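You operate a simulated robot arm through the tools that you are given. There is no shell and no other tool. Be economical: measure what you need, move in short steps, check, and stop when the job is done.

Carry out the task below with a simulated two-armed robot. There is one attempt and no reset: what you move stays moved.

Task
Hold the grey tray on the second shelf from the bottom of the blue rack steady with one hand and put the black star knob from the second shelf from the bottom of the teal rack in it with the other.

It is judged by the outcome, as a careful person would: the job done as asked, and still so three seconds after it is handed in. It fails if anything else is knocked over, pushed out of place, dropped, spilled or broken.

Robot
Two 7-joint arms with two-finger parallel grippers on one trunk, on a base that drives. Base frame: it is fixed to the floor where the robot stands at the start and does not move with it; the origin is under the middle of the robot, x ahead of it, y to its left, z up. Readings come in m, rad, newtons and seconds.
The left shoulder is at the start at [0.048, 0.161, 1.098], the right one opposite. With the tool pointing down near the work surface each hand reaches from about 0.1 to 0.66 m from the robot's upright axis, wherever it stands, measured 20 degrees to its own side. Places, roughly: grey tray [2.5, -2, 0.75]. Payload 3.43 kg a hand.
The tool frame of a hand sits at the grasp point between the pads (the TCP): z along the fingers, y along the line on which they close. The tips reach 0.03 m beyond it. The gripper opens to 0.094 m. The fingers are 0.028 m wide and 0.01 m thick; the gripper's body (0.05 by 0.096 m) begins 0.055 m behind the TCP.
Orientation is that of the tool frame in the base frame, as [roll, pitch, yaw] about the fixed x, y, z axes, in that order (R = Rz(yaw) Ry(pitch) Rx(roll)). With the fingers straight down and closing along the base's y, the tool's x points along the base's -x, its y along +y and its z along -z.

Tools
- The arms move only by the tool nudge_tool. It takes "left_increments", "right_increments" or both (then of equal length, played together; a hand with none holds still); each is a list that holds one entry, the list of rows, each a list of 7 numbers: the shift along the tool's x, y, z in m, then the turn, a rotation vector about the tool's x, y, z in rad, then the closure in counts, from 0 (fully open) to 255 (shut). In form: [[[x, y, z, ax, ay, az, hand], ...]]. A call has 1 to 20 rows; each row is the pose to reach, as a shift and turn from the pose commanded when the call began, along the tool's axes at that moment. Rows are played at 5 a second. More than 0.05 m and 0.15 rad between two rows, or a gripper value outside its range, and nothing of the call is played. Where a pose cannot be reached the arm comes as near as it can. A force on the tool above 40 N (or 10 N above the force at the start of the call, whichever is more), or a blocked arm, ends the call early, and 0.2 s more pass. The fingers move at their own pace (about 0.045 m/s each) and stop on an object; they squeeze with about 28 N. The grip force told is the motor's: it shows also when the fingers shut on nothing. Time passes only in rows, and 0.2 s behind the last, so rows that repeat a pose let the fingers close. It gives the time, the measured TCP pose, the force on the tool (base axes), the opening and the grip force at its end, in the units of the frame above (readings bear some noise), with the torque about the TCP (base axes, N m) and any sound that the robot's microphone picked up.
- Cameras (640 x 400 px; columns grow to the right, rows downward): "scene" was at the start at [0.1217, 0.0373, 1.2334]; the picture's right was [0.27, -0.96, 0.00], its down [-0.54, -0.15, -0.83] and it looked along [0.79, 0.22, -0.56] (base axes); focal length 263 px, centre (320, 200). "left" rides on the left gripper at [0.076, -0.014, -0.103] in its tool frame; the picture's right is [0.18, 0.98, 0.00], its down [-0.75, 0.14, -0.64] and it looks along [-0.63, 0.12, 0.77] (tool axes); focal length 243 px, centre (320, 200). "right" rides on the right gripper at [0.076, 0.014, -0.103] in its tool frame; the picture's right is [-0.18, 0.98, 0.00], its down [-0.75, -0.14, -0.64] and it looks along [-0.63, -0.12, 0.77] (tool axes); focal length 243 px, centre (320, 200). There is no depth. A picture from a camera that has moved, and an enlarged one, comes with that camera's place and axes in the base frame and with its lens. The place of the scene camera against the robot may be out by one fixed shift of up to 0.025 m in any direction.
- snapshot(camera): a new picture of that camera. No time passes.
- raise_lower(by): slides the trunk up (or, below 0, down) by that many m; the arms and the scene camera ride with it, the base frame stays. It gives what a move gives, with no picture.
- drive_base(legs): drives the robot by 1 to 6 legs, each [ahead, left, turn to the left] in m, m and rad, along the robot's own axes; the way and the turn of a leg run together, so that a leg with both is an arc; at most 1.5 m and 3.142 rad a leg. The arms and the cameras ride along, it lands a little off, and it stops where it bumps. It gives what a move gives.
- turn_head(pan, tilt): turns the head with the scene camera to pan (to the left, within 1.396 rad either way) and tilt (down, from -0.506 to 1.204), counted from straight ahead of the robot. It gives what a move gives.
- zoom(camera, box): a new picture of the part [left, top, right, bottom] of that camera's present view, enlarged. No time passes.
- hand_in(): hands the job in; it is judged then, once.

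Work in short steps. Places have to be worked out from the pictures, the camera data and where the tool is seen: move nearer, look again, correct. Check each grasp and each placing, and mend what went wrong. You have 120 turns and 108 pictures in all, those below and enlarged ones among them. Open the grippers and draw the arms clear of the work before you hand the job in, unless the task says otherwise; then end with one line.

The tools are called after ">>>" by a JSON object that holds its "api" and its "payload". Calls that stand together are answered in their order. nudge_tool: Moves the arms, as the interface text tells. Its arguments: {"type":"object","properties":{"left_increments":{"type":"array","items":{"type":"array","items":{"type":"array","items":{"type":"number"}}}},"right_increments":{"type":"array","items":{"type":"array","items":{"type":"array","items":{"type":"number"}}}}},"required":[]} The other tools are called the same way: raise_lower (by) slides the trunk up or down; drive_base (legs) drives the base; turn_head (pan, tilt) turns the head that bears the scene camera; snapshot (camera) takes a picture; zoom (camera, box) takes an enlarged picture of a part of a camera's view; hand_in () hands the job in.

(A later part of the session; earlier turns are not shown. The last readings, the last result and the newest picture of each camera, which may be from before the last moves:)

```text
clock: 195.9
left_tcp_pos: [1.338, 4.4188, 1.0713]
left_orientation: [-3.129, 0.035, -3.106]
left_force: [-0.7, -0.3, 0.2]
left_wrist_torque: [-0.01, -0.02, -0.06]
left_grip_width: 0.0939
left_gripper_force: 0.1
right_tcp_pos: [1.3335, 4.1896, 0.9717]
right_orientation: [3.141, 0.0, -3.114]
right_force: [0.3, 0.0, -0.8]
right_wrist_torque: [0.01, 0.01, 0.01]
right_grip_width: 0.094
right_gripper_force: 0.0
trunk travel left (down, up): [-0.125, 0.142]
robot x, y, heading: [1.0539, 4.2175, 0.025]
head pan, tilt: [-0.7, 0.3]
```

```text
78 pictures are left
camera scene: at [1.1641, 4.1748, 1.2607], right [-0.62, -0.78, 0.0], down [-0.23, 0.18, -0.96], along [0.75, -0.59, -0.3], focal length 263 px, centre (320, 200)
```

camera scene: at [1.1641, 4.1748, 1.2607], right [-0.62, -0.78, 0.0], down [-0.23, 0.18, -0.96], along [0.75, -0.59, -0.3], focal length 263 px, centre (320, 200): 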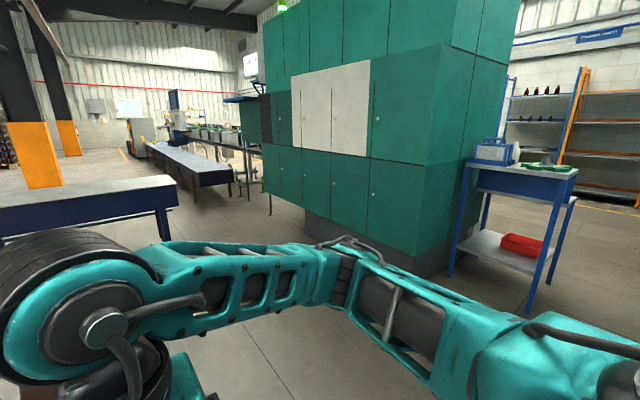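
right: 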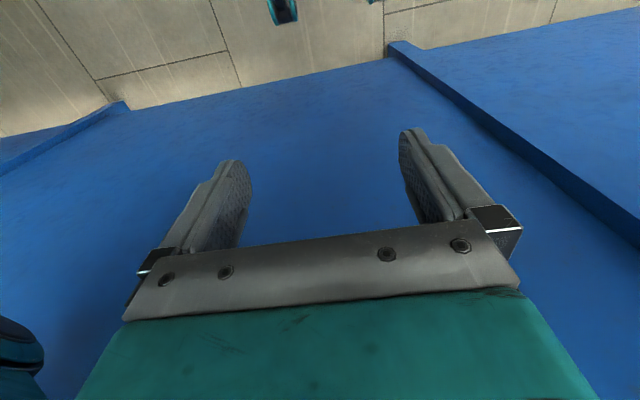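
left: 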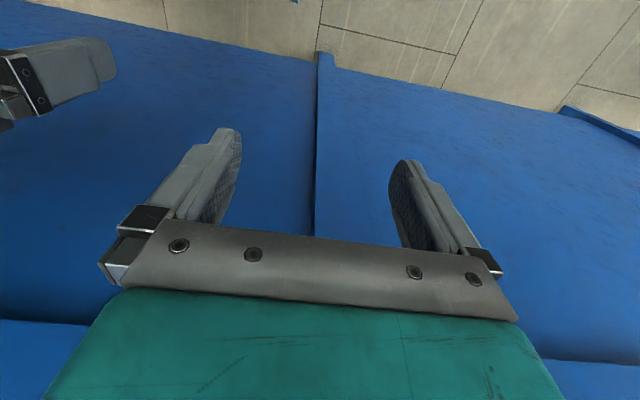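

Through. Next a cart (x≥1.44, y≈1.3–2.2) narrows the lane beside the fence (x≈0.5). I continue strafing to y≈3 at x≈0.95 and look.

>>> {"api": "drive_base", "payload": {"legs": [[0, 0, -0.025], [-0.1, 0, 0], [0, -1.2, 0]]}}

>>> {"api": "turn_head", "payload": {"pan": -1.0, "tilt": 0.3}}

>>> {"api": "snapshot", "payload": {"camera": "scene"}}

```text
clock: 207.8
left_tcp_pos: [1.2363, 3.214, 1.0713]
left_orientation: [-3.13, 0.032, 3.138]
left_force: [0.1, -0.2, 0.1]
left_wrist_torque: [0.0, -0.02, 0.0]
left_grip_width: 0.0939
left_gripper_force: 0.2
right_tcp_pos: [1.2217, 2.9859, 0.9717]
right_orientation: [-3.141, -0.002, 3.129]
right_force: [0.0, -0.8, 0.0]
right_wrist_torque: [0.0, 0.02, -0.03]
right_grip_width: 0.094
right_gripper_force: 0.0
trunk travel left (down, up): [-0.125, 0.142]
robot x, y, heading: [0.9468, 3.0243, -0.012]
head pan, tilt: [-0.7, 0.3]
```

```text
clock: 208.6
left_tcp_pos: [1.236, 3.2145, 1.0715]
left_orientation: [-3.129, 0.034, 3.136]
left_force: [0.5, -0.2, 0.4]
left_wrist_torque: [0.0, 0.01, -0.02]
left_grip_width: 0.094
left_gripper_force: 0.0
right_tcp_pos: [1.2216, 2.9864, 0.9733]
right_orientation: [3.14, -0.002, 3.129]
right_force: [0.0, 0.0, 0.0]
right_wrist_torque: [-0.03, 0.02, 0.0]
right_grip_width: 0.0941
right_gripper_force: 0.1
trunk travel left (down, up): [-0.125, 0.142]
robot x, y, heading: [0.945, 3.026, -0.011]
head pan, tilt: [-1.0, 0.3]
```

```text
77 pictures are left
camera scene: at [1.0303, 2.9596, 1.2607], right [-0.85, -0.53, 0.0], down [-0.16, 0.25, -0.96], along [0.51, -0.81, -0.3], focal length 263 px, centre (320, 200)
```

scene: 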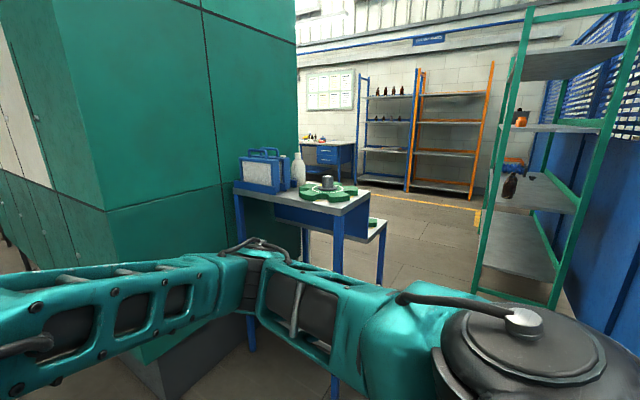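

I see the teal rack by the fence (near end y≈0.85, front x≈0.95), the blue rack at the far wall, and a cart. I raise the trunk so hands pass above the cart, and look down to gauge the base's footprint.

>>> {"api": "raise_lower", "payload": {"by": 0.14}}

>>> {"api": "turn_head", "payload": {"pan": -0.9, "tilt": 0.9}}

>>> {"api": "snapshot", "payload": {"camera": "scene"}}

>>> {"api": "turn_head", "payload": {"pan": -1.3, "tilt": 0.4}}

>>> {"api": "snapshot", "payload": {"camera": "scene"}}

```text
clock: 210.2
left_tcp_pos: [1.2365, 3.2145, 1.2114]
left_orientation: [-3.132, 0.032, 3.135]
left_force: [0.7, -0.7, -0.8]
left_wrist_torque: [0.0, 0.0, -0.04]
left_grip_width: 0.0942
left_gripper_force: 0.1
right_tcp_pos: [1.2211, 2.9855, 1.1119]
right_orientation: [3.141, -0.001, 3.131]
right_force: [-0.3, -0.3, 0.5]
right_wrist_torque: [-0.02, -0.03, 0.01]
right_grip_width: 0.094
right_gripper_force: 0.1
trunk travel left (down, up): [-0.265, 0.002]
robot x, y, heading: [0.9421, 3.0245, -0.013]
head pan, tilt: [-1.0, 0.3]
```

```text
clock: 211.2
left_tcp_pos: [1.2355, 3.2147, 1.2119]
left_orientation: [-3.131, 0.034, 3.136]
left_force: [0.9, 0.3, -0.4]
left_wrist_torque: [-0.01, 0.01, -0.01]
left_grip_width: 0.0939
left_gripper_force: 0.0
right_tcp_pos: [1.2225, 2.9857, 1.1129]
right_orientation: [-3.141, -0.001, 3.13]
right_force: [-0.4, 0.9, 0.1]
right_wrist_torque: [0.01, 0.0, 0.01]
right_grip_width: 0.0938
right_gripper_force: 0.1
trunk travel left (down, up): [-0.265, 0.002]
robot x, y, heading: [0.9439, 3.0224, -0.011]
head pan, tilt: [-0.901, 0.901]
```

```text
76 pictures are left
camera scene: at [1.027, 2.979, 1.3485], right [-0.79, -0.61, 0.0], down [-0.48, 0.62, -0.62], along [0.38, -0.49, -0.78], focal length 263 px, centre (320, 200)
```

scene: 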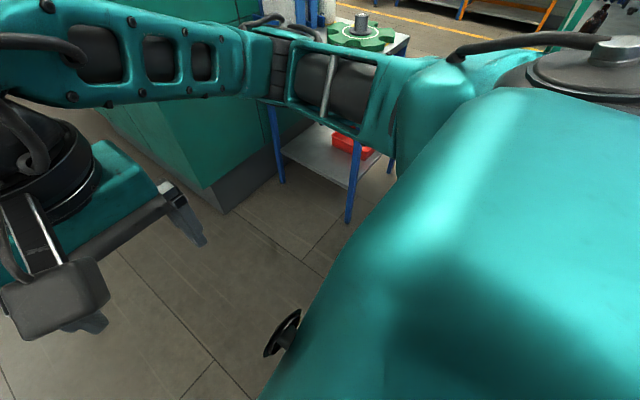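

```text
clock: 212.2
left_tcp_pos: [1.2366, 3.2143, 1.2118]
left_orientation: [-3.128, 0.031, 3.136]
left_force: [0.6, -0.1, 0.4]
left_wrist_torque: [0.0, 0.02, 0.01]
left_grip_width: 0.0942
left_gripper_force: 0.0
right_tcp_pos: [1.2213, 2.9851, 1.112]
right_orientation: [3.141, -0.002, 3.13]
right_force: [-0.2, -0.3, -0.8]
right_wrist_torque: [0.0, -0.02, -0.04]
right_grip_width: 0.0942
right_gripper_force: 0.1
trunk travel left (down, up): [-0.265, 0.002]
robot x, y, heading: [0.9385, 3.0288, -0.014]
head pan, tilt: [-1.3, 0.4]
```

```text
75 pictures are left
camera scene: at [1.0045, 2.9492, 1.3914], right [-0.97, -0.25, 0.0], down [-0.1, 0.38, -0.92], along [0.23, -0.89, -0.39], focal length 263 px, centre (320, 200)
```

scene: 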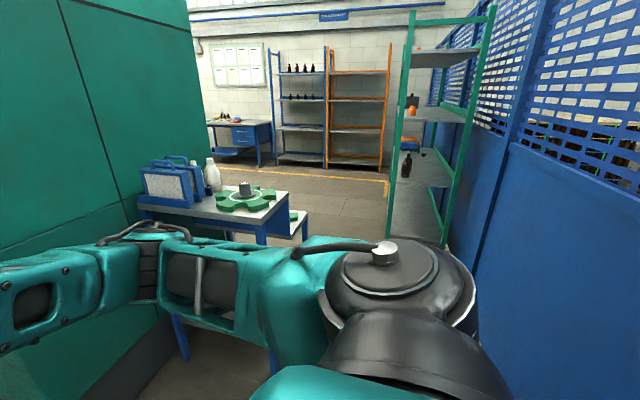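

The base seems about 0.7 long. I move to x≈1.2 and face -y for a head-on look at the passage between cart and teal rack.

>>> {"api": "drive_base", "payload": {"legs": [[0.25, 0.15, 0], [0, 0, -1.56]]}}

>>> {"api": "turn_head", "payload": {"pan": 0, "tilt": 0.5}}

>>> {"api": "snapshot", "payload": {"camera": "scene"}}

```text
clock: 217.9
left_tcp_pos: [1.3783, 2.8808, 1.2116]
left_orientation: [-3.129, 0.033, 1.577]
left_force: [0.3, -0.8, 0.7]
left_wrist_torque: [0.0, -0.02, -0.04]
left_grip_width: 0.0938
left_gripper_force: 0.1
right_tcp_pos: [1.1502, 2.8936, 1.1127]
right_orientation: [3.141, -0.002, 1.57]
right_force: [-0.1, 0.3, 0.7]
right_wrist_torque: [-0.02, -0.01, -0.01]
right_grip_width: 0.094
right_gripper_force: 0.1
trunk travel left (down, up): [-0.265, 0.002]
robot x, y, heading: [1.1907, 3.1765, -1.576]
head pan, tilt: [-1.3, 0.4]
```

```text
clock: 219.4
left_tcp_pos: [1.3787, 2.8814, 1.2113]
left_orientation: [-3.129, 0.033, 1.575]
left_force: [0.5, 0.2, 0.1]
left_wrist_torque: [0.0, 0.01, 0.02]
left_grip_width: 0.094
left_gripper_force: 0.0
right_tcp_pos: [1.1515, 2.8926, 1.111]
right_orientation: [3.141, -0.003, 1.569]
right_force: [0.4, 0.3, -0.4]
right_wrist_torque: [-0.01, 0.03, 0.01]
right_grip_width: 0.0935
right_gripper_force: 0.0
trunk travel left (down, up): [-0.265, 0.002]
robot x, y, heading: [1.1912, 3.1755, -1.573]
head pan, tilt: [0.0, 0.499]
```

```text
74 pictures are left
camera scene: at [1.1872, 3.0565, 1.3823], right [-1.0, 0.0, 0.0], down [0.0, 0.48, -0.88], along [0.0, -0.88, -0.48], focal length 263 px, centre (320, 200)
```

scene: 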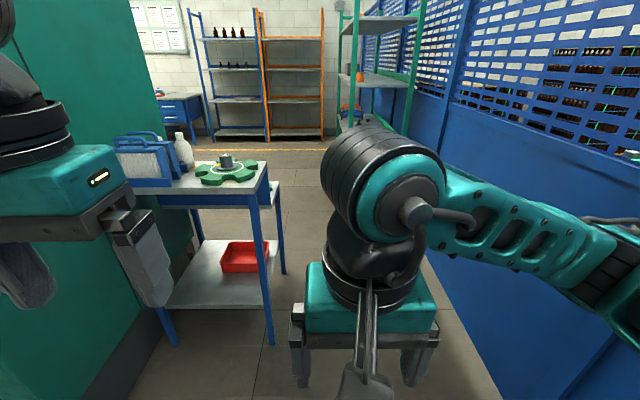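

Cart spans y≈1.62–2.18, x≥1.46. Plan: face +x again, strafe down the lane at x≈0.96 to y≈1.75, then check.

>>> {"api": "drive_base", "payload": {"legs": [[0, 0, 1.573], [-0.23, 0, 0], [0, -1.4, 0]]}}

>>> {"api": "turn_head", "payload": {"pan": -1.3, "tilt": 0.6}}

>>> {"api": "snapshot", "payload": {"camera": "scene"}}

>>> {"api": "turn_head", "payload": {"pan": -0.2, "tilt": 0.8}}

>>> {"api": "snapshot", "payload": {"camera": "scene"}}

```text
clock: 236.7
left_tcp_pos: [1.216, 2.0006, 1.2105]
left_orientation: [-3.128, 0.035, 3.131]
left_force: [0.1, 0.4, -0.7]
left_wrist_torque: [-0.02, 0.01, 0.0]
left_grip_width: 0.0938
left_gripper_force: 0.1
right_tcp_pos: [1.199, 1.7732, 1.1115]
right_orientation: [-3.141, -0.001, 3.124]
right_force: [-0.3, 0.9, 0.6]
right_wrist_torque: [-0.01, -0.02, 0.01]
right_grip_width: 0.0941
right_gripper_force: 0.0
trunk travel left (down, up): [-0.265, 0.002]
robot x, y, heading: [0.9244, 1.8143, -0.023]
head pan, tilt: [0.0, 0.499]
```

```text
clock: 238.2
left_tcp_pos: [1.2155, 2.0015, 1.2109]
left_orientation: [-3.132, 0.033, 3.131]
left_force: [1.2, -0.4, 0.1]
left_wrist_torque: [0.0, -0.02, 0.01]
left_grip_width: 0.0939
left_gripper_force: 0.1
right_tcp_pos: [1.1998, 1.7733, 1.1126]
right_orientation: [3.141, -0.002, 3.124]
right_force: [-0.6, 0.3, -0.4]
right_wrist_torque: [-0.03, -0.01, 0.01]
right_grip_width: 0.0939
right_gripper_force: 0.1
trunk travel left (down, up): [-0.265, 0.002]
robot x, y, heading: [0.9185, 1.8175, -0.019]
head pan, tilt: [-1.3, 0.6]
```

```text
73 pictures are left
camera scene: at [0.9814, 1.7418, 1.3732], right [-0.97, -0.25, 0.0], down [-0.14, 0.55, -0.83], along [0.21, -0.8, -0.56], focal length 263 px, centre (320, 200)
```

scene: 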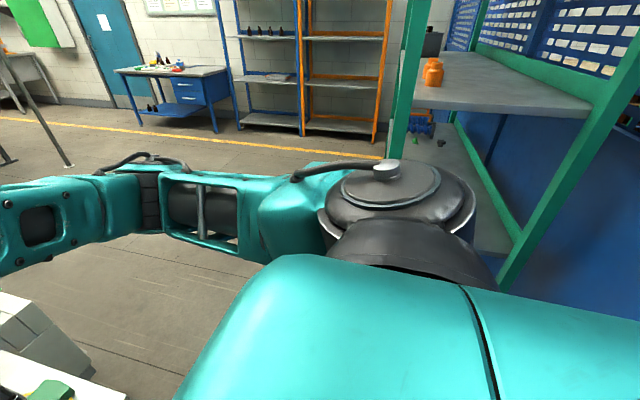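

```text
clock: 239.5
left_tcp_pos: [1.2154, 2.0009, 1.2111]
left_orientation: [-3.129, 0.032, 3.131]
left_force: [-0.7, -0.2, -0.6]
left_wrist_torque: [0.07, -0.03, 0.05]
left_grip_width: 0.094
left_gripper_force: 0.0
right_tcp_pos: [1.2011, 1.7729, 1.1118]
right_orientation: [3.141, -0.003, 3.125]
right_force: [0.0, 0.0, -0.1]
right_wrist_torque: [0.0, 0.01, -0.03]
right_grip_width: 0.0941
right_gripper_force: 0.0
trunk travel left (down, up): [-0.265, 0.002]
robot x, y, heading: [0.9189, 1.8156, -0.022]
head pan, tilt: [-0.201, 0.799]
```

```text
72 pictures are left
camera scene: at [1.038, 1.8097, 1.3563], right [-0.22, -0.98, 0.0], down [-0.7, 0.16, -0.7], along [0.68, -0.15, -0.72], focal length 263 px, centre (320, 200)
```

scene: 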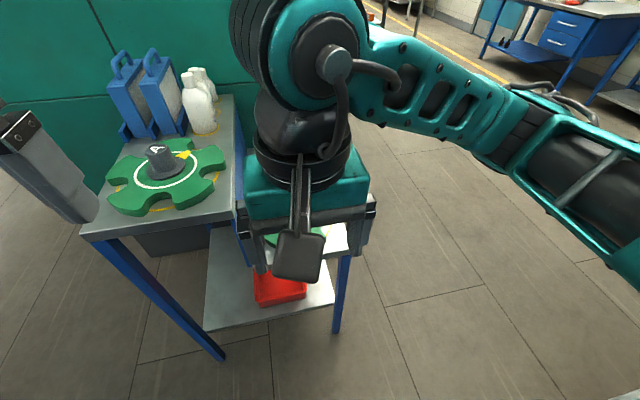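

Rack near end y≈0.86, front x≈0.90; cart's far leg y≈1.63. I slip diagonally to (1.05, 1.3), then forward to the open area.

>>> {"api": "drive_base", "payload": {"legs": [[0.13, -0.52, 0.02], [0.6, 0, 0]]}}

>>> {"api": "turn_head", "payload": {"pan": -1.3, "tilt": 0.5}}

>>> {"api": "snapshot", "payload": {"camera": "scene"}}

```text
clock: 243.7
left_tcp_pos: [1.3278, 1.5517, 1.2111]
left_orientation: [-3.129, 0.031, -3.131]
left_force: [0.7, -1.4, -0.6]
left_wrist_torque: [0.01, 0.02, 0.01]
left_grip_width: 0.094
left_gripper_force: 0.0
right_tcp_pos: [1.318, 1.3232, 1.1112]
right_orientation: [-3.141, -0.001, -3.138]
right_force: [-0.5, 0.0, -0.3]
right_wrist_torque: [-0.04, 0.02, 0.0]
right_grip_width: 0.0941
right_gripper_force: 0.1
trunk travel left (down, up): [-0.265, 0.002]
robot x, y, heading: [1.038, 1.3586, 0.002]
head pan, tilt: [-0.201, 0.799]
stopped in leg 1: the robot was blocked; the commanded pose is now the measured one
```

```text
clock: 245.1
left_tcp_pos: [1.3285, 1.55, 1.2126]
left_orientation: [-3.13, 0.032, -3.13]
left_force: [-0.2, 0.0, 0.0]
left_wrist_torque: [-0.03, 0.02, 0.0]
left_grip_width: 0.0941
left_gripper_force: 0.0
right_tcp_pos: [1.3181, 1.3227, 1.1118]
right_orientation: [-3.141, -0.002, -3.136]
right_force: [-0.6, -0.5, 0.5]
right_wrist_torque: [0.03, 0.01, -0.01]
right_grip_width: 0.094
right_gripper_force: 0.0
trunk travel left (down, up): [-0.265, 0.002]
robot x, y, heading: [1.0361, 1.3577, -0.001]
head pan, tilt: [-1.3, 0.499]
```

```text
71 pictures are left
camera scene: at [1.1002, 1.2839, 1.3823], right [-0.96, -0.27, 0.0], down [-0.13, 0.46, -0.88], along [0.24, -0.85, -0.48], focal length 263 px, centre (320, 200)
```

scene: 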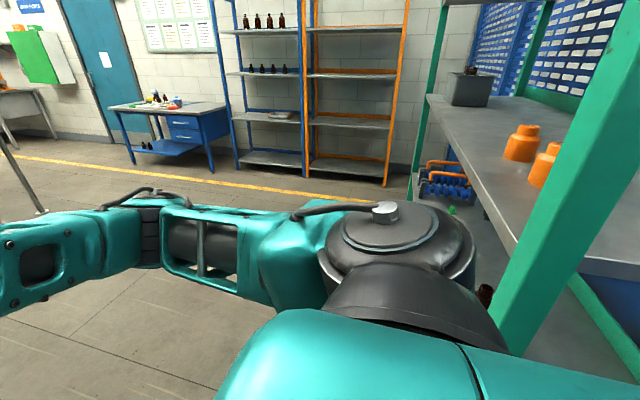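

The robot is blocked near the rack's end post. I look steeply down to see which part is near.

>>> {"api": "turn_head", "payload": {"pan": -1.39, "tilt": 1.1}}

>>> {"api": "snapshot", "payload": {"camera": "scene"}}

>>> {"api": "turn_head", "payload": {"pan": 0.2, "tilt": 1.2}}

>>> {"api": "snapshot", "payload": {"camera": "scene"}}

>>> {"api": "snapshot", "payload": {"camera": "right"}}

```text
clock: 246.1
left_tcp_pos: [1.3283, 1.5508, 1.2106]
left_orientation: [-3.13, 0.033, -3.131]
left_force: [0.1, -0.7, 0.4]
left_wrist_torque: [-0.02, 0.01, -0.03]
left_grip_width: 0.0939
left_gripper_force: 0.1
right_tcp_pos: [1.3177, 1.3213, 1.1112]
right_orientation: [-3.14, -0.002, -3.139]
right_force: [1.0, -0.2, 0.4]
right_wrist_torque: [-0.02, -0.03, 0.02]
right_grip_width: 0.0939
right_gripper_force: 0.1
trunk travel left (down, up): [-0.265, 0.002]
robot x, y, heading: [1.0349, 1.3546, 0.001]
head pan, tilt: [-1.389, 1.1]
```

```text
70 pictures are left
camera scene: at [1.0872, 1.3094, 1.3346], right [-0.98, -0.18, 0.0], down [-0.16, 0.88, -0.45], along [0.08, -0.45, -0.89], focal length 263 px, centre (320, 200)
```

scene: 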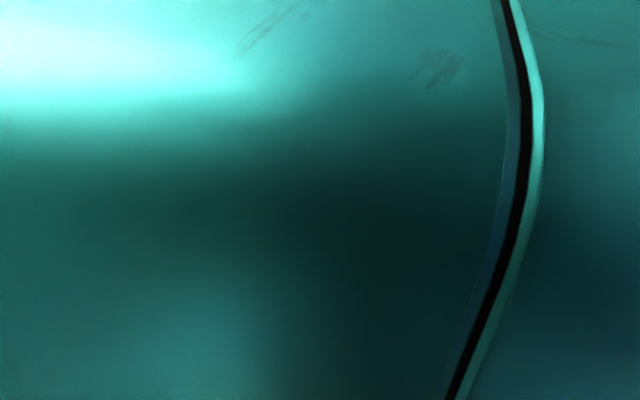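

```text
clock: 247.7
left_tcp_pos: [1.3285, 1.5506, 1.2128]
left_orientation: [-3.13, 0.034, -3.132]
left_force: [0.5, 0.3, 0.1]
left_wrist_torque: [0.01, 0.01, 0.04]
left_grip_width: 0.094
left_gripper_force: 0.0
right_tcp_pos: [1.3174, 1.3216, 1.1118]
right_orientation: [-3.141, -0.002, -3.14]
right_force: [-0.7, -0.2, -0.1]
right_wrist_torque: [-0.03, 0.02, 0.01]
right_grip_width: 0.0942
right_gripper_force: 0.1
trunk travel left (down, up): [-0.265, 0.002]
robot x, y, heading: [1.0377, 1.3565, 0.005]
head pan, tilt: [0.201, 1.201]
```

```text
69 pictures are left
camera scene: at [1.1303, 1.3827, 1.3286], right [0.2, -0.98, 0.0], down [-0.91, -0.19, -0.36], along [0.35, 0.07, -0.93], focal length 263 px, centre (320, 200)
```

scene: 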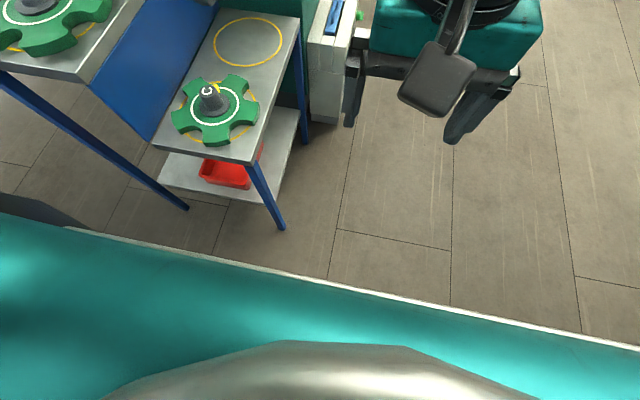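

```text
68 pictures are left
camera right: at [1.2421, 1.3368, 1.2156], right [0.18, 0.98, 0.0], down [0.75, -0.14, 0.64], along [0.63, -0.12, -0.77], focal length 243 px, centre (320, 200)
```

right: 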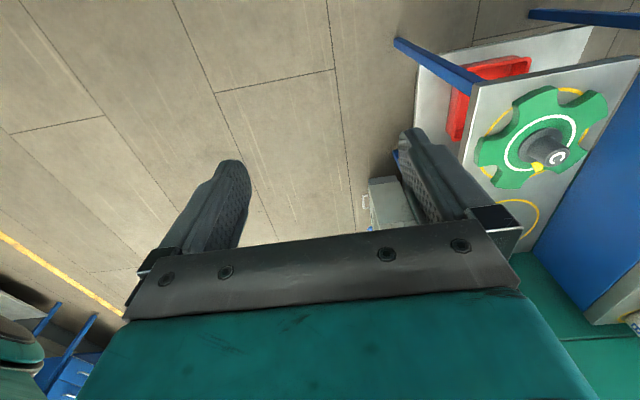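

The right shoulder dome appears to touch the rack post; the base itself is clear. I ease back a little, shift forward, then continue diagonally in small legs.

>>> {"api": "drive_base", "payload": {"legs": [[0, 0.03, 0], [0.08, 0, 0], [0.08, -0.08, 0], [0.12, -0.12, 0]]}}

>>> {"api": "turn_head", "payload": {"pan": -1.2, "tilt": 0.5}}

>>> {"api": "snapshot", "payload": {"camera": "scene"}}

```text
clock: 251.6
left_tcp_pos: [1.6061, 1.3807, 1.2119]
left_orientation: [-3.129, 0.033, -3.129]
left_force: [0.6, -0.3, 0.3]
left_wrist_torque: [-0.03, -0.01, -0.01]
left_grip_width: 0.0938
left_gripper_force: 0.1
right_tcp_pos: [1.5967, 1.1521, 1.1128]
right_orientation: [-3.141, -0.001, -3.137]
right_force: [-0.2, -0.7, 0.2]
right_wrist_torque: [0.01, -0.01, 0.0]
right_grip_width: 0.0942
right_gripper_force: 0.1
trunk travel left (down, up): [-0.265, 0.002]
robot x, y, heading: [1.314, 1.1816, 0.009]
head pan, tilt: [0.201, 1.201]
```

```text
clock: 253.2
left_tcp_pos: [1.6062, 1.3808, 1.2125]
left_orientation: [-3.129, 0.034, -3.13]
left_force: [-1.0, 0.7, -0.2]
left_wrist_torque: [0.0, -0.01, 0.01]
left_grip_width: 0.0938
left_gripper_force: 0.1
right_tcp_pos: [1.5955, 1.1536, 1.1109]
right_orientation: [3.141, -0.002, -3.137]
right_force: [-0.6, -0.4, -0.7]
right_wrist_torque: [0.0, -0.04, 0.0]
right_grip_width: 0.094
right_gripper_force: 0.1
trunk travel left (down, up): [-0.265, 0.002]
robot x, y, heading: [1.3148, 1.1864, 0.006]
head pan, tilt: [-1.201, 0.499]
```

```text
67 pictures are left
camera scene: at [1.3874, 1.1166, 1.3823], right [-0.93, -0.37, 0.0], down [-0.18, 0.45, -0.88], along [0.32, -0.82, -0.48], focal length 263 px, centre (320, 200)
```

scene: 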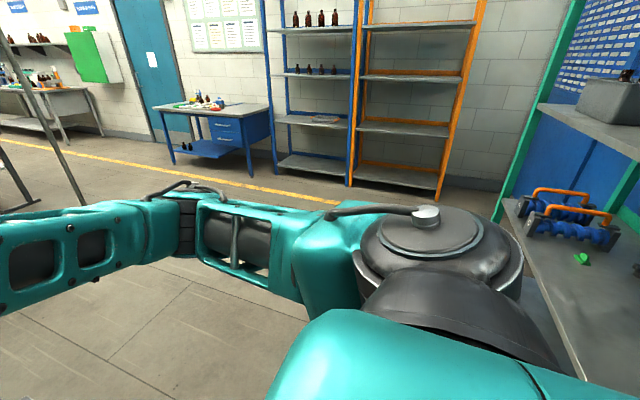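

Past the tight spot. I move to about (1.75, 0.45) and turn to face the teal rack.

>>> {"api": "drive_base", "payload": {"legs": [[0.45, 0, 0], [0, -0.7, 0], [0, 0, -1.57], [0, 0, -1.57]]}}

>>> {"api": "turn_head", "payload": {"pan": 0, "tilt": 0.5}}

>>> {"api": "snapshot", "payload": {"camera": "scene"}}

```text
clock: 269.4
left_tcp_pos: [1.5062, 0.2983, 1.2125]
left_orientation: [-3.131, 0.035, 0.093]
left_force: [0.3, 0.2, -0.6]
left_wrist_torque: [-0.01, -0.02, 0.0]
left_grip_width: 0.0937
left_gripper_force: 0.0
right_tcp_pos: [1.4991, 0.5275, 1.1115]
right_orientation: [3.141, -0.002, 0.084]
right_force: [-0.2, -0.1, -0.6]
right_wrist_torque: [0.01, -0.02, -0.02]
right_grip_width: 0.0938
right_gripper_force: 0.0
trunk travel left (down, up): [-0.265, 0.002]
robot x, y, heading: [1.7858, 0.5142, -3.058]
head pan, tilt: [-1.201, 0.499]
```

```text
clock: 270.8
left_tcp_pos: [1.5064, 0.2987, 1.2116]
left_orientation: [-3.129, 0.034, 0.093]
left_force: [-0.5, -0.3, -0.2]
left_wrist_torque: [-0.02, 0.03, 0.0]
left_grip_width: 0.0938
left_gripper_force: 0.0
right_tcp_pos: [1.499, 0.5274, 1.1116]
right_orientation: [-3.142, -0.002, 0.084]
right_force: [0.2, 0.1, 0.1]
right_wrist_torque: [-0.04, 0.03, -0.04]
right_grip_width: 0.0943
right_gripper_force: 0.1
trunk travel left (down, up): [-0.265, 0.002]
robot x, y, heading: [1.7825, 0.5142, -3.061]
head pan, tilt: [0.0, 0.499]
```

```text
66 pictures are left
camera scene: at [1.6506, 0.5166, 1.3823], right [-0.08, 1.0, 0.0], down [0.48, 0.04, -0.88], along [-0.87, -0.07, -0.48], focal length 263 px, centre (320, 200)
```

scene: 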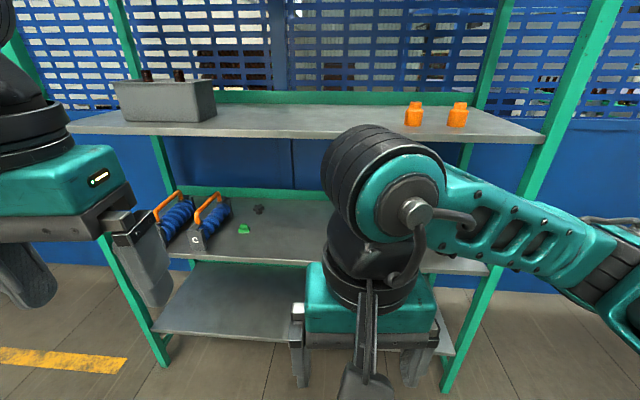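

The second shelf holds blue tools, a green and a dark item. I zoom in.

>>> {"api": "zoom", "payload": {"camera": "scene", "box": [140, 160, 340, 285]}}

>>> {"api": "snapshot", "payload": {"camera": "right"}}

```text
3.20 times, centred on (240, 222) of scene
camera zoom: at [1.6506, 0.5166, 1.3823], right [-0.08, 1.0, 0.0], down [0.48, 0.04, -0.88], along [-0.87, -0.07, -0.48], focal length 840 px, centre (576, 128)
```

zoom: 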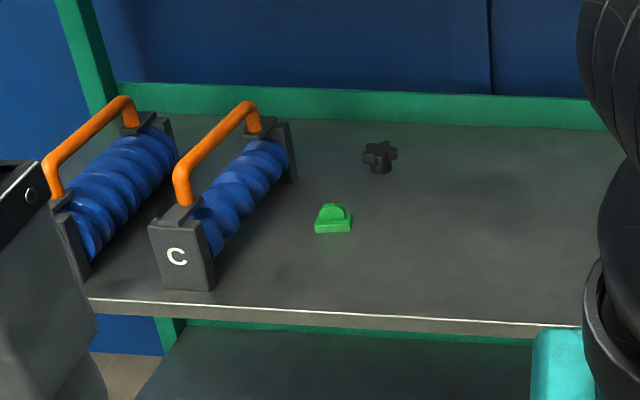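

```text
64 pictures are left
camera right: at [1.5769, 0.52, 1.2156], right [-0.1, -0.99, 0.0], down [-0.76, 0.08, 0.64], along [-0.64, 0.06, -0.77], focal length 243 px, centre (320, 200)
```

right: 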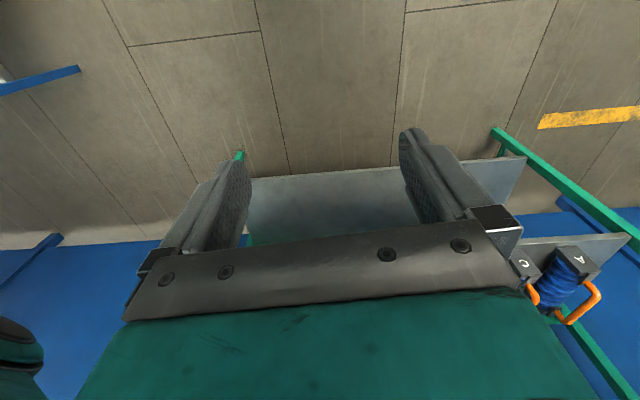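

Found the black star knob at about (0.56, 0.12, shelf z≈0.70), behind a green item, with tool "C" at y≤0. I'll use the right hand. First square up away from the rack, with the trunk lowered.

>>> {"api": "drive_base", "payload": {"legs": [[0, 0, -0.08], [0, 0.6, 0]]}}

>>> {"api": "raise_lower", "payload": {"by": -0.25}}

>>> {"api": "nudge_tool", "payload": {"right_increments": [[[-0.042, -0.018, 0, 0, -0.06, 0, 0], [-0.084, -0.036, 0, 0, -0.12, 0, 0], [-0.126, -0.054, 0, 0, -0.18, 0, 0], [-0.168, -0.072, 0, 0, -0.24, 0, 0], [-0.21, -0.09, 0, 0, -0.3, 0, 0], [-0.252, -0.108, 0, 0, -0.36, 0, 0], [-0.294, -0.126, 0, 0, -0.42, 0, 0], [-0.336, -0.144, 0, 0, -0.48, 0, 0], [-0.378, -0.162, 0, 0, -0.54, 0, 0], [-0.42, -0.18, 0, 0, -0.6, 0, 0]]]}}

>>> {"api": "snapshot", "payload": {"camera": "scene"}}

```text
clock: 277.0
left_tcp_pos: [1.4862, -0.2677, 1.2111]
left_orientation: [-3.13, 0.035, -0.003]
left_force: [-0.1, -0.2, -0.7]
left_wrist_torque: [-0.01, 0.01, 0.0]
left_grip_width: 0.0941
left_gripper_force: 0.0
right_tcp_pos: [1.5002, -0.0405, 1.1117]
right_orientation: [3.141, -0.001, -0.007]
right_force: [-0.5, 0.0, 0.5]
right_wrist_torque: [-0.04, 0.01, -0.02]
right_grip_width: 0.094
right_gripper_force: 0.0
trunk travel left (down, up): [-0.265, 0.002]
robot x, y, heading: [1.7802, -0.0769, 3.13]
head pan, tilt: [0.0, 0.499]
```

```text
clock: 279.5
left_tcp_pos: [1.4866, -0.2676, 0.9613]
left_orientation: [-3.13, 0.033, 0.0]
left_force: [-0.1, 0.2, 0.5]
left_wrist_torque: [0.01, 0.01, -0.04]
left_grip_width: 0.0938
left_gripper_force: 0.0
right_tcp_pos: [1.4996, -0.0395, 0.8625]
right_orientation: [3.141, -0.002, -0.01]
right_force: [0.2, 0.4, -0.2]
right_wrist_torque: [-0.01, 0.0, 0.03]
right_grip_width: 0.0942
right_gripper_force: 0.0
trunk travel left (down, up): [-0.015, 0.252]
robot x, y, heading: [1.7793, -0.077, 3.137]
head pan, tilt: [0.0, 0.499]
```

```text
clock: 281.7
left_tcp_pos: [1.4865, -0.2684, 0.9622]
left_orientation: [-3.129, 0.035, -0.001]
left_force: [-0.5, -0.1, 0.8]
left_wrist_torque: [0.0, 0.01, -0.02]
left_grip_width: 0.094
left_gripper_force: 0.0
right_tcp_pos: [1.0825, 0.1441, 0.8615]
right_orientation: [3.139, 0.601, -0.007]
right_force: [-0.5, -0.4, -0.4]
right_wrist_torque: [0.02, 0.0, -0.01]
right_grip_width: 0.0939
right_gripper_force: 0.1
trunk travel left (down, up): [-0.015, 0.252]
robot x, y, heading: [1.7829, -0.0827, 3.132]
head pan, tilt: [0.0, 0.499]
```

```text
63 pictures are left
camera scene: at [1.6483, -0.0641, 1.1323], right [0.01, 1.0, 0.0], down [0.48, 0.0, -0.88], along [-0.88, 0.01, -0.48], focal length 263 px, centre (320, 200)
```

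scene: 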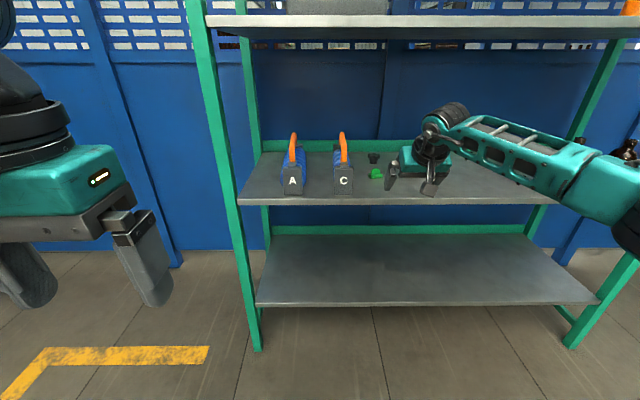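

The arm extends well. I check with the right wrist camera, which is more accurate.

>>> {"api": "snapshot", "payload": {"camera": "right"}}

>>> {"api": "zoom", "payload": {"camera": "scene", "box": [300, 110, 460, 210]}}

```text
62 pictures are left
camera right: at [1.2041, 0.1294, 0.9037], right [-0.16, -0.98, 0.1], down [-0.26, 0.14, 0.96], along [-0.95, 0.12, -0.28], focal length 243 px, centre (320, 200)
```

right: 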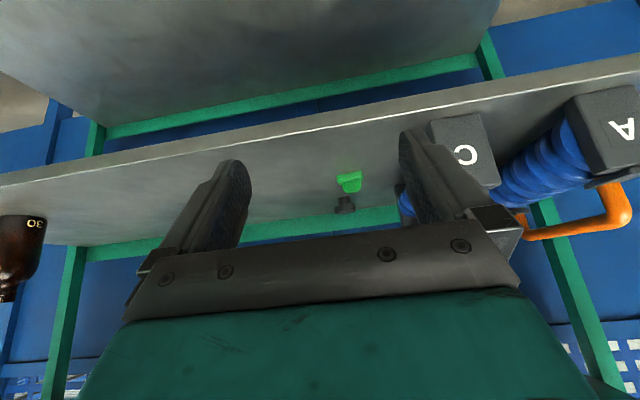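

```text
4.00 times, centred on (380, 160) of scene
camera zoom: at [1.6483, -0.0641, 1.1323], right [0.01, 1.0, 0.0], down [0.48, 0.0, -0.88], along [-0.88, 0.01, -0.48], focal length 1050 px, centre (80, 360)
```

zoom: 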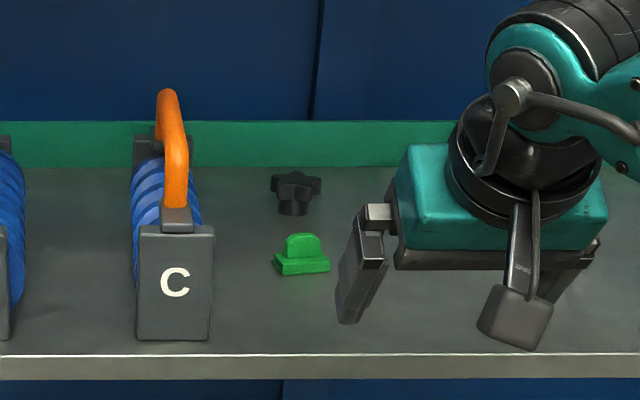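

Estimates: shelf z≈0.73, knob ≈(0.59, 0.16). I lower the hand 4 cm for headroom under shelf 3, then drive 0.38 m in and look again.

>>> {"api": "nudge_tool", "payload": {"right_increments": [[[0.0226, 0, 0.033, 0, 0, 0, 0]]]}}

>>> {"api": "drive_base", "payload": {"legs": [[0.36, 0, 0]]}}

>>> {"api": "snapshot", "payload": {"camera": "right"}}

>>> {"api": "snapshot", "payload": {"camera": "scene"}}

```text
clock: 282.1
left_tcp_pos: [1.4862, -0.2671, 0.9618]
left_orientation: [-3.132, 0.033, -0.002]
left_force: [-0.5, 0.5, 0.7]
left_wrist_torque: [-0.02, 0.01, -0.02]
left_grip_width: 0.0939
left_gripper_force: 0.0
right_tcp_pos: [1.0831, 0.1419, 0.822]
right_orientation: [-3.141, 0.599, -0.007]
right_force: [0.8, 0.5, -0.2]
right_wrist_torque: [0.01, 0.03, 0.0]
right_grip_width: 0.094
right_gripper_force: 0.0
trunk travel left (down, up): [-0.015, 0.252]
robot x, y, heading: [1.781, -0.0766, 3.132]
head pan, tilt: [0.0, 0.499]
```

```text
clock: 284.4
left_tcp_pos: [1.1318, -0.2638, 0.9616]
left_orientation: [-3.129, 0.034, -0.002]
left_force: [0.8, -0.5, 0.9]
left_wrist_torque: [0.01, 0.02, 0.0]
left_grip_width: 0.094
left_gripper_force: 0.1
right_tcp_pos: [0.7267, 0.1468, 0.8217]
right_orientation: [3.141, 0.599, -0.009]
right_force: [0.2, -0.2, -0.7]
right_wrist_torque: [-0.01, 0.01, -0.02]
right_grip_width: 0.0939
right_gripper_force: 0.0
trunk travel left (down, up): [-0.015, 0.252]
robot x, y, heading: [1.4264, -0.0741, 3.134]
head pan, tilt: [0.0, 0.499]
```

```text
60 pictures are left
camera right: at [0.8499, 0.1315, 0.865], right [-0.16, -0.98, 0.1], down [-0.26, 0.14, 0.96], along [-0.95, 0.13, -0.28], focal length 243 px, centre (320, 200)
```

right: 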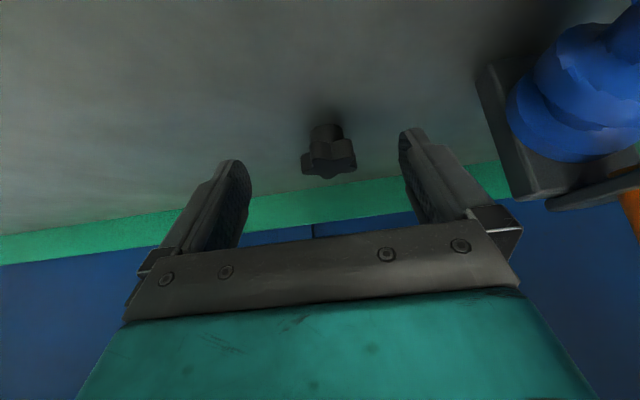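

```text
59 pictures are left
camera scene: at [1.2934, -0.0608, 1.1323], right [0.01, 1.0, 0.0], down [0.48, 0.0, -0.88], along [-0.88, 0.01, -0.48], focal length 263 px, centre (320, 200)
```

scene: 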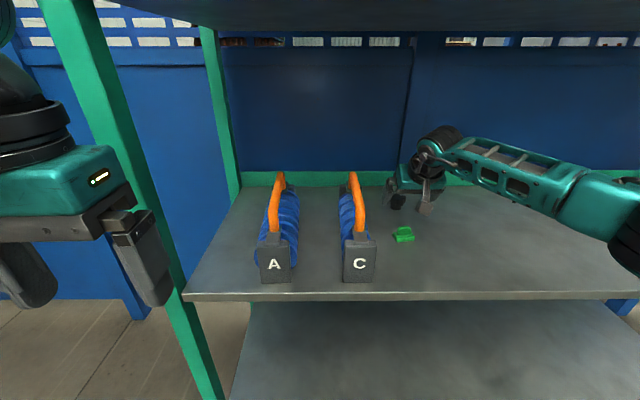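

The knob lies centred between the fingers, about 7 cm ahead and 4 cm below. I advance to it with the fingers open.

>>> {"api": "nudge_tool", "payload": {"right_increments": [[[-0.013, 0, 0.02, 0, 0, 0, 0], [-0.025, 0, 0.041, 0, 0, 0, 0], [-0.037, 0, 0.062, 0, 0, 0, 0]]]}}

>>> {"api": "snapshot", "payload": {"camera": "right"}}

>>> {"api": "zoom", "payload": {"camera": "scene", "box": [320, 110, 480, 260]}}

```text
clock: 285.2
left_tcp_pos: [1.132, -0.2656, 0.9622]
left_orientation: [-3.129, 0.033, -0.002]
left_force: [-0.1, 0.0, 0.3]
left_wrist_torque: [0.0, 0.02, -0.02]
left_grip_width: 0.0937
left_gripper_force: 0.0
right_tcp_pos: [0.6724, 0.1459, 0.7912]
right_orientation: [-3.141, 0.601, -0.008]
right_force: [0.9, 0.2, -1.2]
right_wrist_torque: [0.0, 0.02, -0.02]
right_grip_width: 0.094
right_gripper_force: 0.0
right hand out of reach, approached as far as the arm can: row 3
trunk travel left (down, up): [-0.015, 0.252]
robot x, y, heading: [1.4214, -0.0734, 3.132]
head pan, tilt: [0.0, 0.499]
```

```text
58 pictures are left
camera right: at [0.7948, 0.1309, 0.8327], right [-0.16, -0.98, 0.1], down [-0.26, 0.14, 0.96], along [-0.95, 0.12, -0.28], focal length 243 px, centre (320, 200)
```

right: 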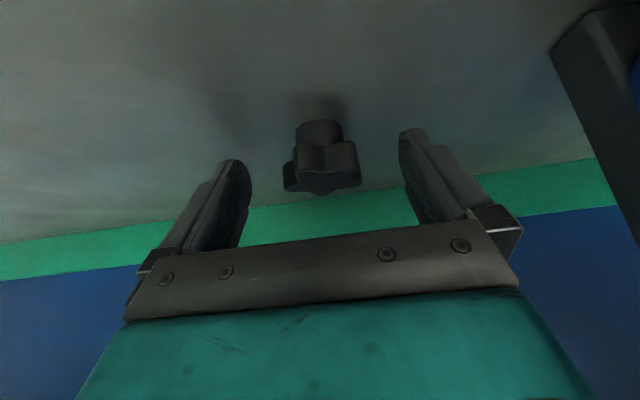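

```text
2.67 times, centred on (400, 185) of scene
camera zoom: at [1.2936, -0.0606, 1.1323], right [0.01, 1.0, 0.0], down [0.48, 0.0, -0.88], along [-0.88, 0.01, -0.48], focal length 700 px, centre (107, 240)
```

zoom: 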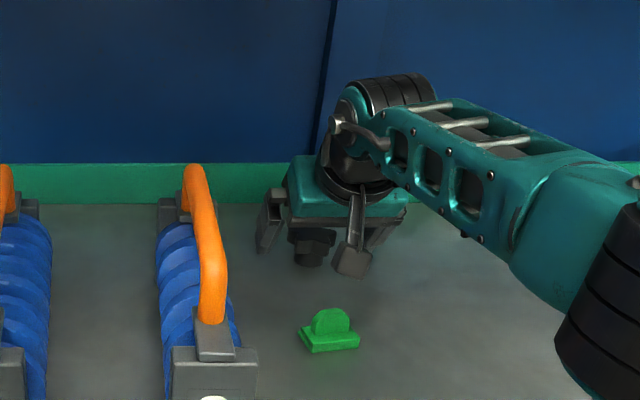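

The star is about 2 cm beyond the TCP along the tool axis, and the arm is at its limit. I drive 2 cm forward.

>>> {"api": "drive_base", "payload": {"legs": [[0.025, 0, 0]]}}

>>> {"api": "snapshot", "payload": {"camera": "right"}}

```text
clock: 286.0
left_tcp_pos: [1.107, -0.264, 0.9618]
left_orientation: [-3.131, 0.033, -0.002]
left_force: [0.2, -0.2, 0.3]
left_wrist_torque: [0.0, -0.01, 0.07]
left_grip_width: 0.094
left_gripper_force: 0.1
right_tcp_pos: [0.6489, 0.1455, 0.7891]
right_orientation: [3.14, 0.597, -0.009]
right_force: [-0.8, -0.2, -0.4]
right_wrist_torque: [0.0, 0.0, 0.05]
right_grip_width: 0.0941
right_gripper_force: 0.1
trunk travel left (down, up): [-0.015, 0.252]
robot x, y, heading: [1.3978, -0.074, 3.13]
head pan, tilt: [0.0, 0.499]
```

```text
56 pictures are left
camera right: at [0.77, 0.1312, 0.8325], right [-0.16, -0.98, 0.1], down [-0.26, 0.14, 0.96], along [-0.95, 0.13, -0.28], focal length 243 px, centre (320, 200)
```

right: 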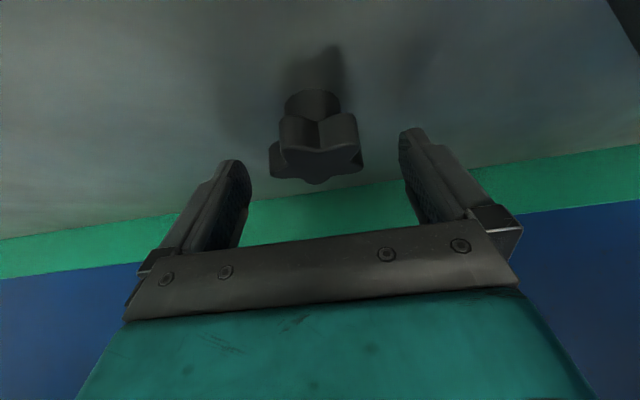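

The star sits ≈8 mm toward tool +x and ≈22 mm ahead of the TCP. I nudge in by 8 mm and close the fingers.

>>> {"api": "nudge_tool", "payload": {"right_increments": [[[0.004, 0, 0.004, 0, 0, 0, 0], [0.007, 0, 0.008, 0, 0, 0, 0], [0.007, 0, 0.008, 0, 0, 0, 0]]]}}

>>> {"api": "nudge_tool", "payload": {"right_increments": [[[0, 0, 0, 0, 0, 0, 255], [0, 0, 0, 0, 0, 0, 255], [0, 0, 0, 0, 0, 0, 255], [0, 0, 0, 0, 0, 0, 255], [0, 0, 0, 0, 0, 0, 255]]]}}

>>> {"api": "snapshot", "payload": {"camera": "right"}}

```text
clock: 286.8
left_tcp_pos: [1.1067, -0.2644, 0.9616]
left_orientation: [-3.13, 0.036, -0.003]
left_force: [0.4, -0.4, 0.0]
left_wrist_torque: [0.01, -0.02, 0.0]
left_grip_width: 0.0941
left_gripper_force: 0.0
right_tcp_pos: [0.6513, 0.145, 0.7825]
right_orientation: [3.14, 0.603, -0.01]
right_force: [-1.4, 0.5, 7.4]
right_wrist_torque: [0.08, 0.08, -0.02]
right_grip_width: 0.094
right_gripper_force: 0.0
trunk travel left (down, up): [-0.015, 0.252]
robot x, y, heading: [1.4018, -0.075, 3.13]
head pan, tilt: [0.0, 0.499]
```

```text
clock: 288.0
left_tcp_pos: [1.107, -0.263, 0.9633]
left_orientation: [-3.13, 0.034, -0.002]
left_force: [0.4, -0.2, -0.4]
left_wrist_torque: [0.03, -0.03, 0.0]
left_grip_width: 0.094
left_gripper_force: 0.1
right_tcp_pos: [0.6509, 0.1447, 0.7831]
right_orientation: [-3.141, 0.601, -0.01]
right_force: [0.6, 0.3, 12.7]
right_wrist_torque: [-0.01, 0.0, -0.02]
right_grip_width: 0.0517
right_gripper_force: 28.1
trunk travel left (down, up): [-0.015, 0.252]
robot x, y, heading: [1.4034, -0.075, 3.136]
head pan, tilt: [0.0, 0.499]
```

```text
55 pictures are left
camera right: at [0.7723, 0.1308, 0.8248], right [-0.16, -0.98, 0.1], down [-0.26, 0.14, 0.96], along [-0.95, 0.13, -0.27], focal length 243 px, centre (320, 200)
```

right: 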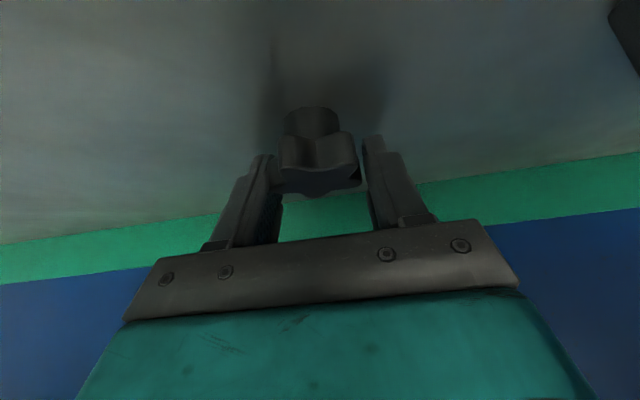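

Gripped (width 52 mm, 28 N). I lift 5 cm and verify.

>>> {"api": "nudge_tool", "payload": {"right_increments": [[[-0.014, 0, -0.021, 0, 0, 0, 255], [-0.028, 0, -0.041, 0, 0, 0, 255]]]}}

>>> {"api": "snapshot", "payload": {"camera": "right"}}

```text
clock: 288.6
left_tcp_pos: [1.1068, -0.2637, 0.9616]
left_orientation: [-3.129, 0.033, -0.001]
left_force: [0.4, 0.5, 0.1]
left_wrist_torque: [-0.01, -0.02, -0.01]
left_grip_width: 0.094
left_gripper_force: 0.1
right_tcp_pos: [0.6483, 0.1474, 0.8299]
right_orientation: [-3.14, 0.597, -0.009]
right_force: [0.5, -0.8, -0.8]
right_wrist_torque: [0.02, -0.03, 0.01]
right_grip_width: 0.0512
right_gripper_force: 27.9
trunk travel left (down, up): [-0.015, 0.252]
robot x, y, heading: [1.3981, -0.075, 3.131]
head pan, tilt: [0.0, 0.499]
```

```text
54 pictures are left
camera right: at [0.7701, 0.1323, 0.8735], right [-0.16, -0.98, 0.1], down [-0.26, 0.14, 0.95], along [-0.95, 0.13, -0.28], focal length 243 px, centre (320, 200)
```

right: 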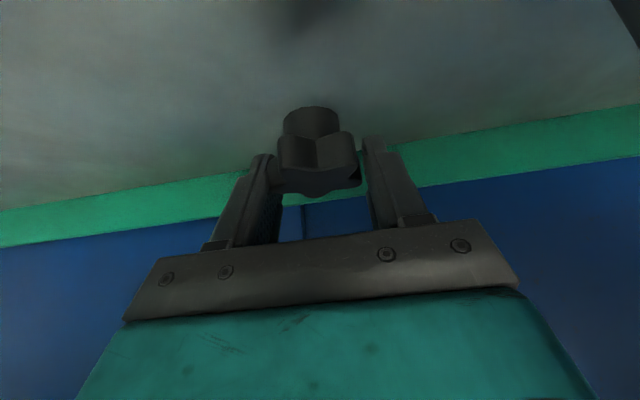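

Knob is held. I back straight out of the rack and turn left to face the blue rack at the wall (-y).

>>> {"api": "drive_base", "payload": {"legs": [[-0.6, 0, 0], [0, 0, 1.57]]}}

>>> {"api": "snapshot", "payload": {"camera": "scene"}}

```text
clock: 296.1
left_tcp_pos: [2.2348, -0.3463, 0.9615]
left_orientation: [-3.13, 0.034, 1.676]
left_force: [0.3, 0.4, 0.0]
left_wrist_torque: [0.01, 0.0, -0.03]
left_grip_width: 0.094
left_gripper_force: 0.1
right_tcp_pos: [1.8761, -0.8457, 0.8311]
right_orientation: [3.141, 0.598, 1.669]
right_force: [-0.1, -1.1, -0.2]
right_wrist_torque: [-0.01, 0.03, -0.02]
right_grip_width: 0.0511
right_gripper_force: 28.0
trunk travel left (down, up): [-0.015, 0.252]
robot x, y, heading: [2.0159, -0.0737, -1.474]
head pan, tilt: [0.0, 0.499]
```

```text
53 pictures are left
camera scene: at [2.0273, -0.1923, 1.1323], right [-1.0, -0.1, 0.0], down [-0.05, 0.48, -0.88], along [0.09, -0.87, -0.48], focal length 263 px, centre (320, 200)
```

scene: 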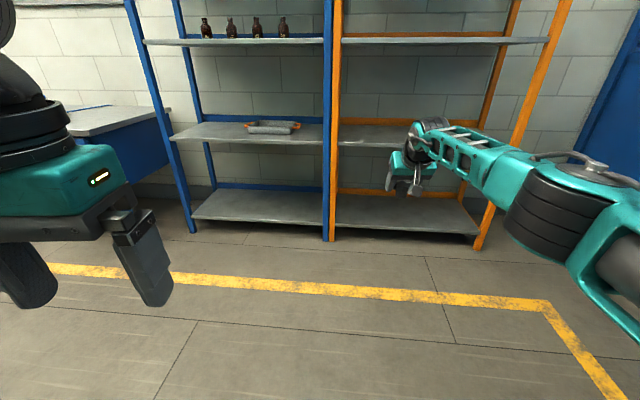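

The tray is on the blue rack's second shelf. Zoom in.

>>> {"api": "zoom", "payload": {"camera": "scene", "box": [200, 90, 340, 178]}}

```text
4.55 times, centred on (270, 134) of scene
camera zoom: at [2.0273, -0.1923, 1.1323], right [-1.0, -0.1, 0.0], down [-0.05, 0.48, -0.88], along [0.09, -0.87, -0.48], focal length 1194 px, centre (547, 500)
```

zoom: 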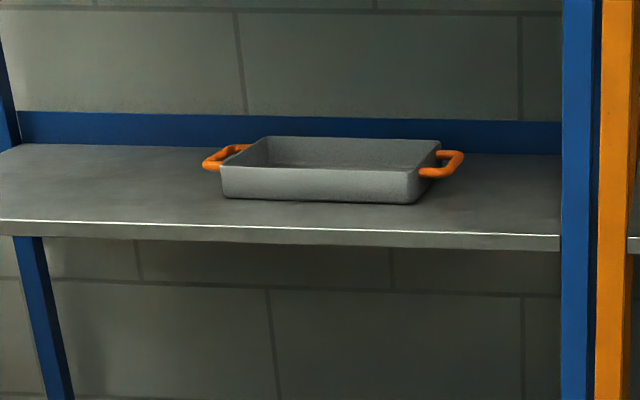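

Tray center ≈(2.44, -1.68), handles at x≈2.30 and 2.59, front of shelf y≈-1.49. I line up at x≈2.45 facing -y and approach part way.

>>> {"api": "drive_base", "payload": {"legs": [[0, 0, -0.097], [0, 0.43, 0], [0.45, 0, 0]]}}

>>> {"api": "turn_head", "payload": {"pan": 0, "tilt": 0.6}}

>>> {"api": "snapshot", "payload": {"camera": "scene"}}

>>> {"api": "snapshot", "payload": {"camera": "right"}}

```text
clock: 303.1
left_tcp_pos: [2.6151, -0.8079, 0.9615]
left_orientation: [-3.13, 0.033, 1.561]
left_force: [0.6, -0.1, -0.7]
left_wrist_torque: [0.0, 0.0, 0.0]
left_grip_width: 0.0941
left_gripper_force: 0.0
right_tcp_pos: [2.2016, -1.2627, 0.832]
right_orientation: [-3.141, 0.598, 1.553]
right_force: [-0.4, -1.5, -0.2]
right_wrist_torque: [0.0, 0.01, 0.04]
right_grip_width: 0.0511
right_gripper_force: 27.8
trunk travel left (down, up): [-0.015, 0.252]
robot x, y, heading: [2.4256, -0.514, -1.59]
head pan, tilt: [0.0, 0.499]
```

```text
clock: 303.8
left_tcp_pos: [2.6153, -0.8084, 0.9614]
left_orientation: [-3.13, 0.033, 1.559]
left_force: [0.0, 0.2, -0.2]
left_wrist_torque: [0.0, -0.03, 0.0]
left_grip_width: 0.0941
left_gripper_force: 0.0
right_tcp_pos: [2.1997, -1.2626, 0.831]
right_orientation: [-3.141, 0.598, 1.553]
right_force: [0.0, 0.4, -0.4]
right_wrist_torque: [0.0, 0.01, 0.0]
right_grip_width: 0.0512
right_gripper_force: 27.8
trunk travel left (down, up): [-0.015, 0.252]
robot x, y, heading: [2.4278, -0.5133, -1.588]
head pan, tilt: [0.0, 0.6]
```

```text
51 pictures are left
camera scene: at [2.4259, -0.6276, 1.1232], right [-1.0, 0.02, 0.0], down [0.01, 0.56, -0.83], along [-0.02, -0.83, -0.56], focal length 263 px, centre (320, 200)
```

scene: 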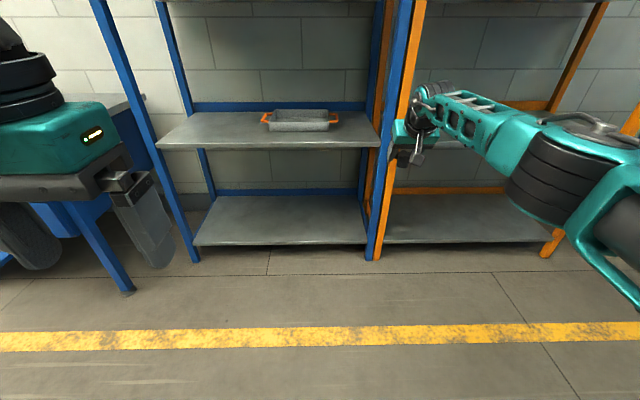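

```text
50 pictures are left
camera right: at [2.2178, -1.1417, 0.8739], right [0.98, -0.17, 0.1], down [-0.15, -0.26, 0.96], along [-0.13, -0.95, -0.28], focal length 243 px, centre (320, 200)
```

right: 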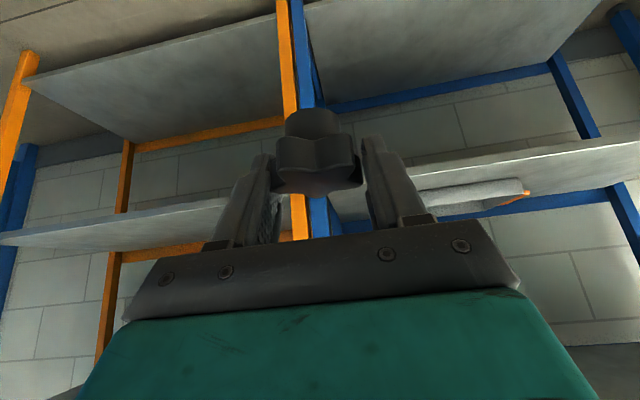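

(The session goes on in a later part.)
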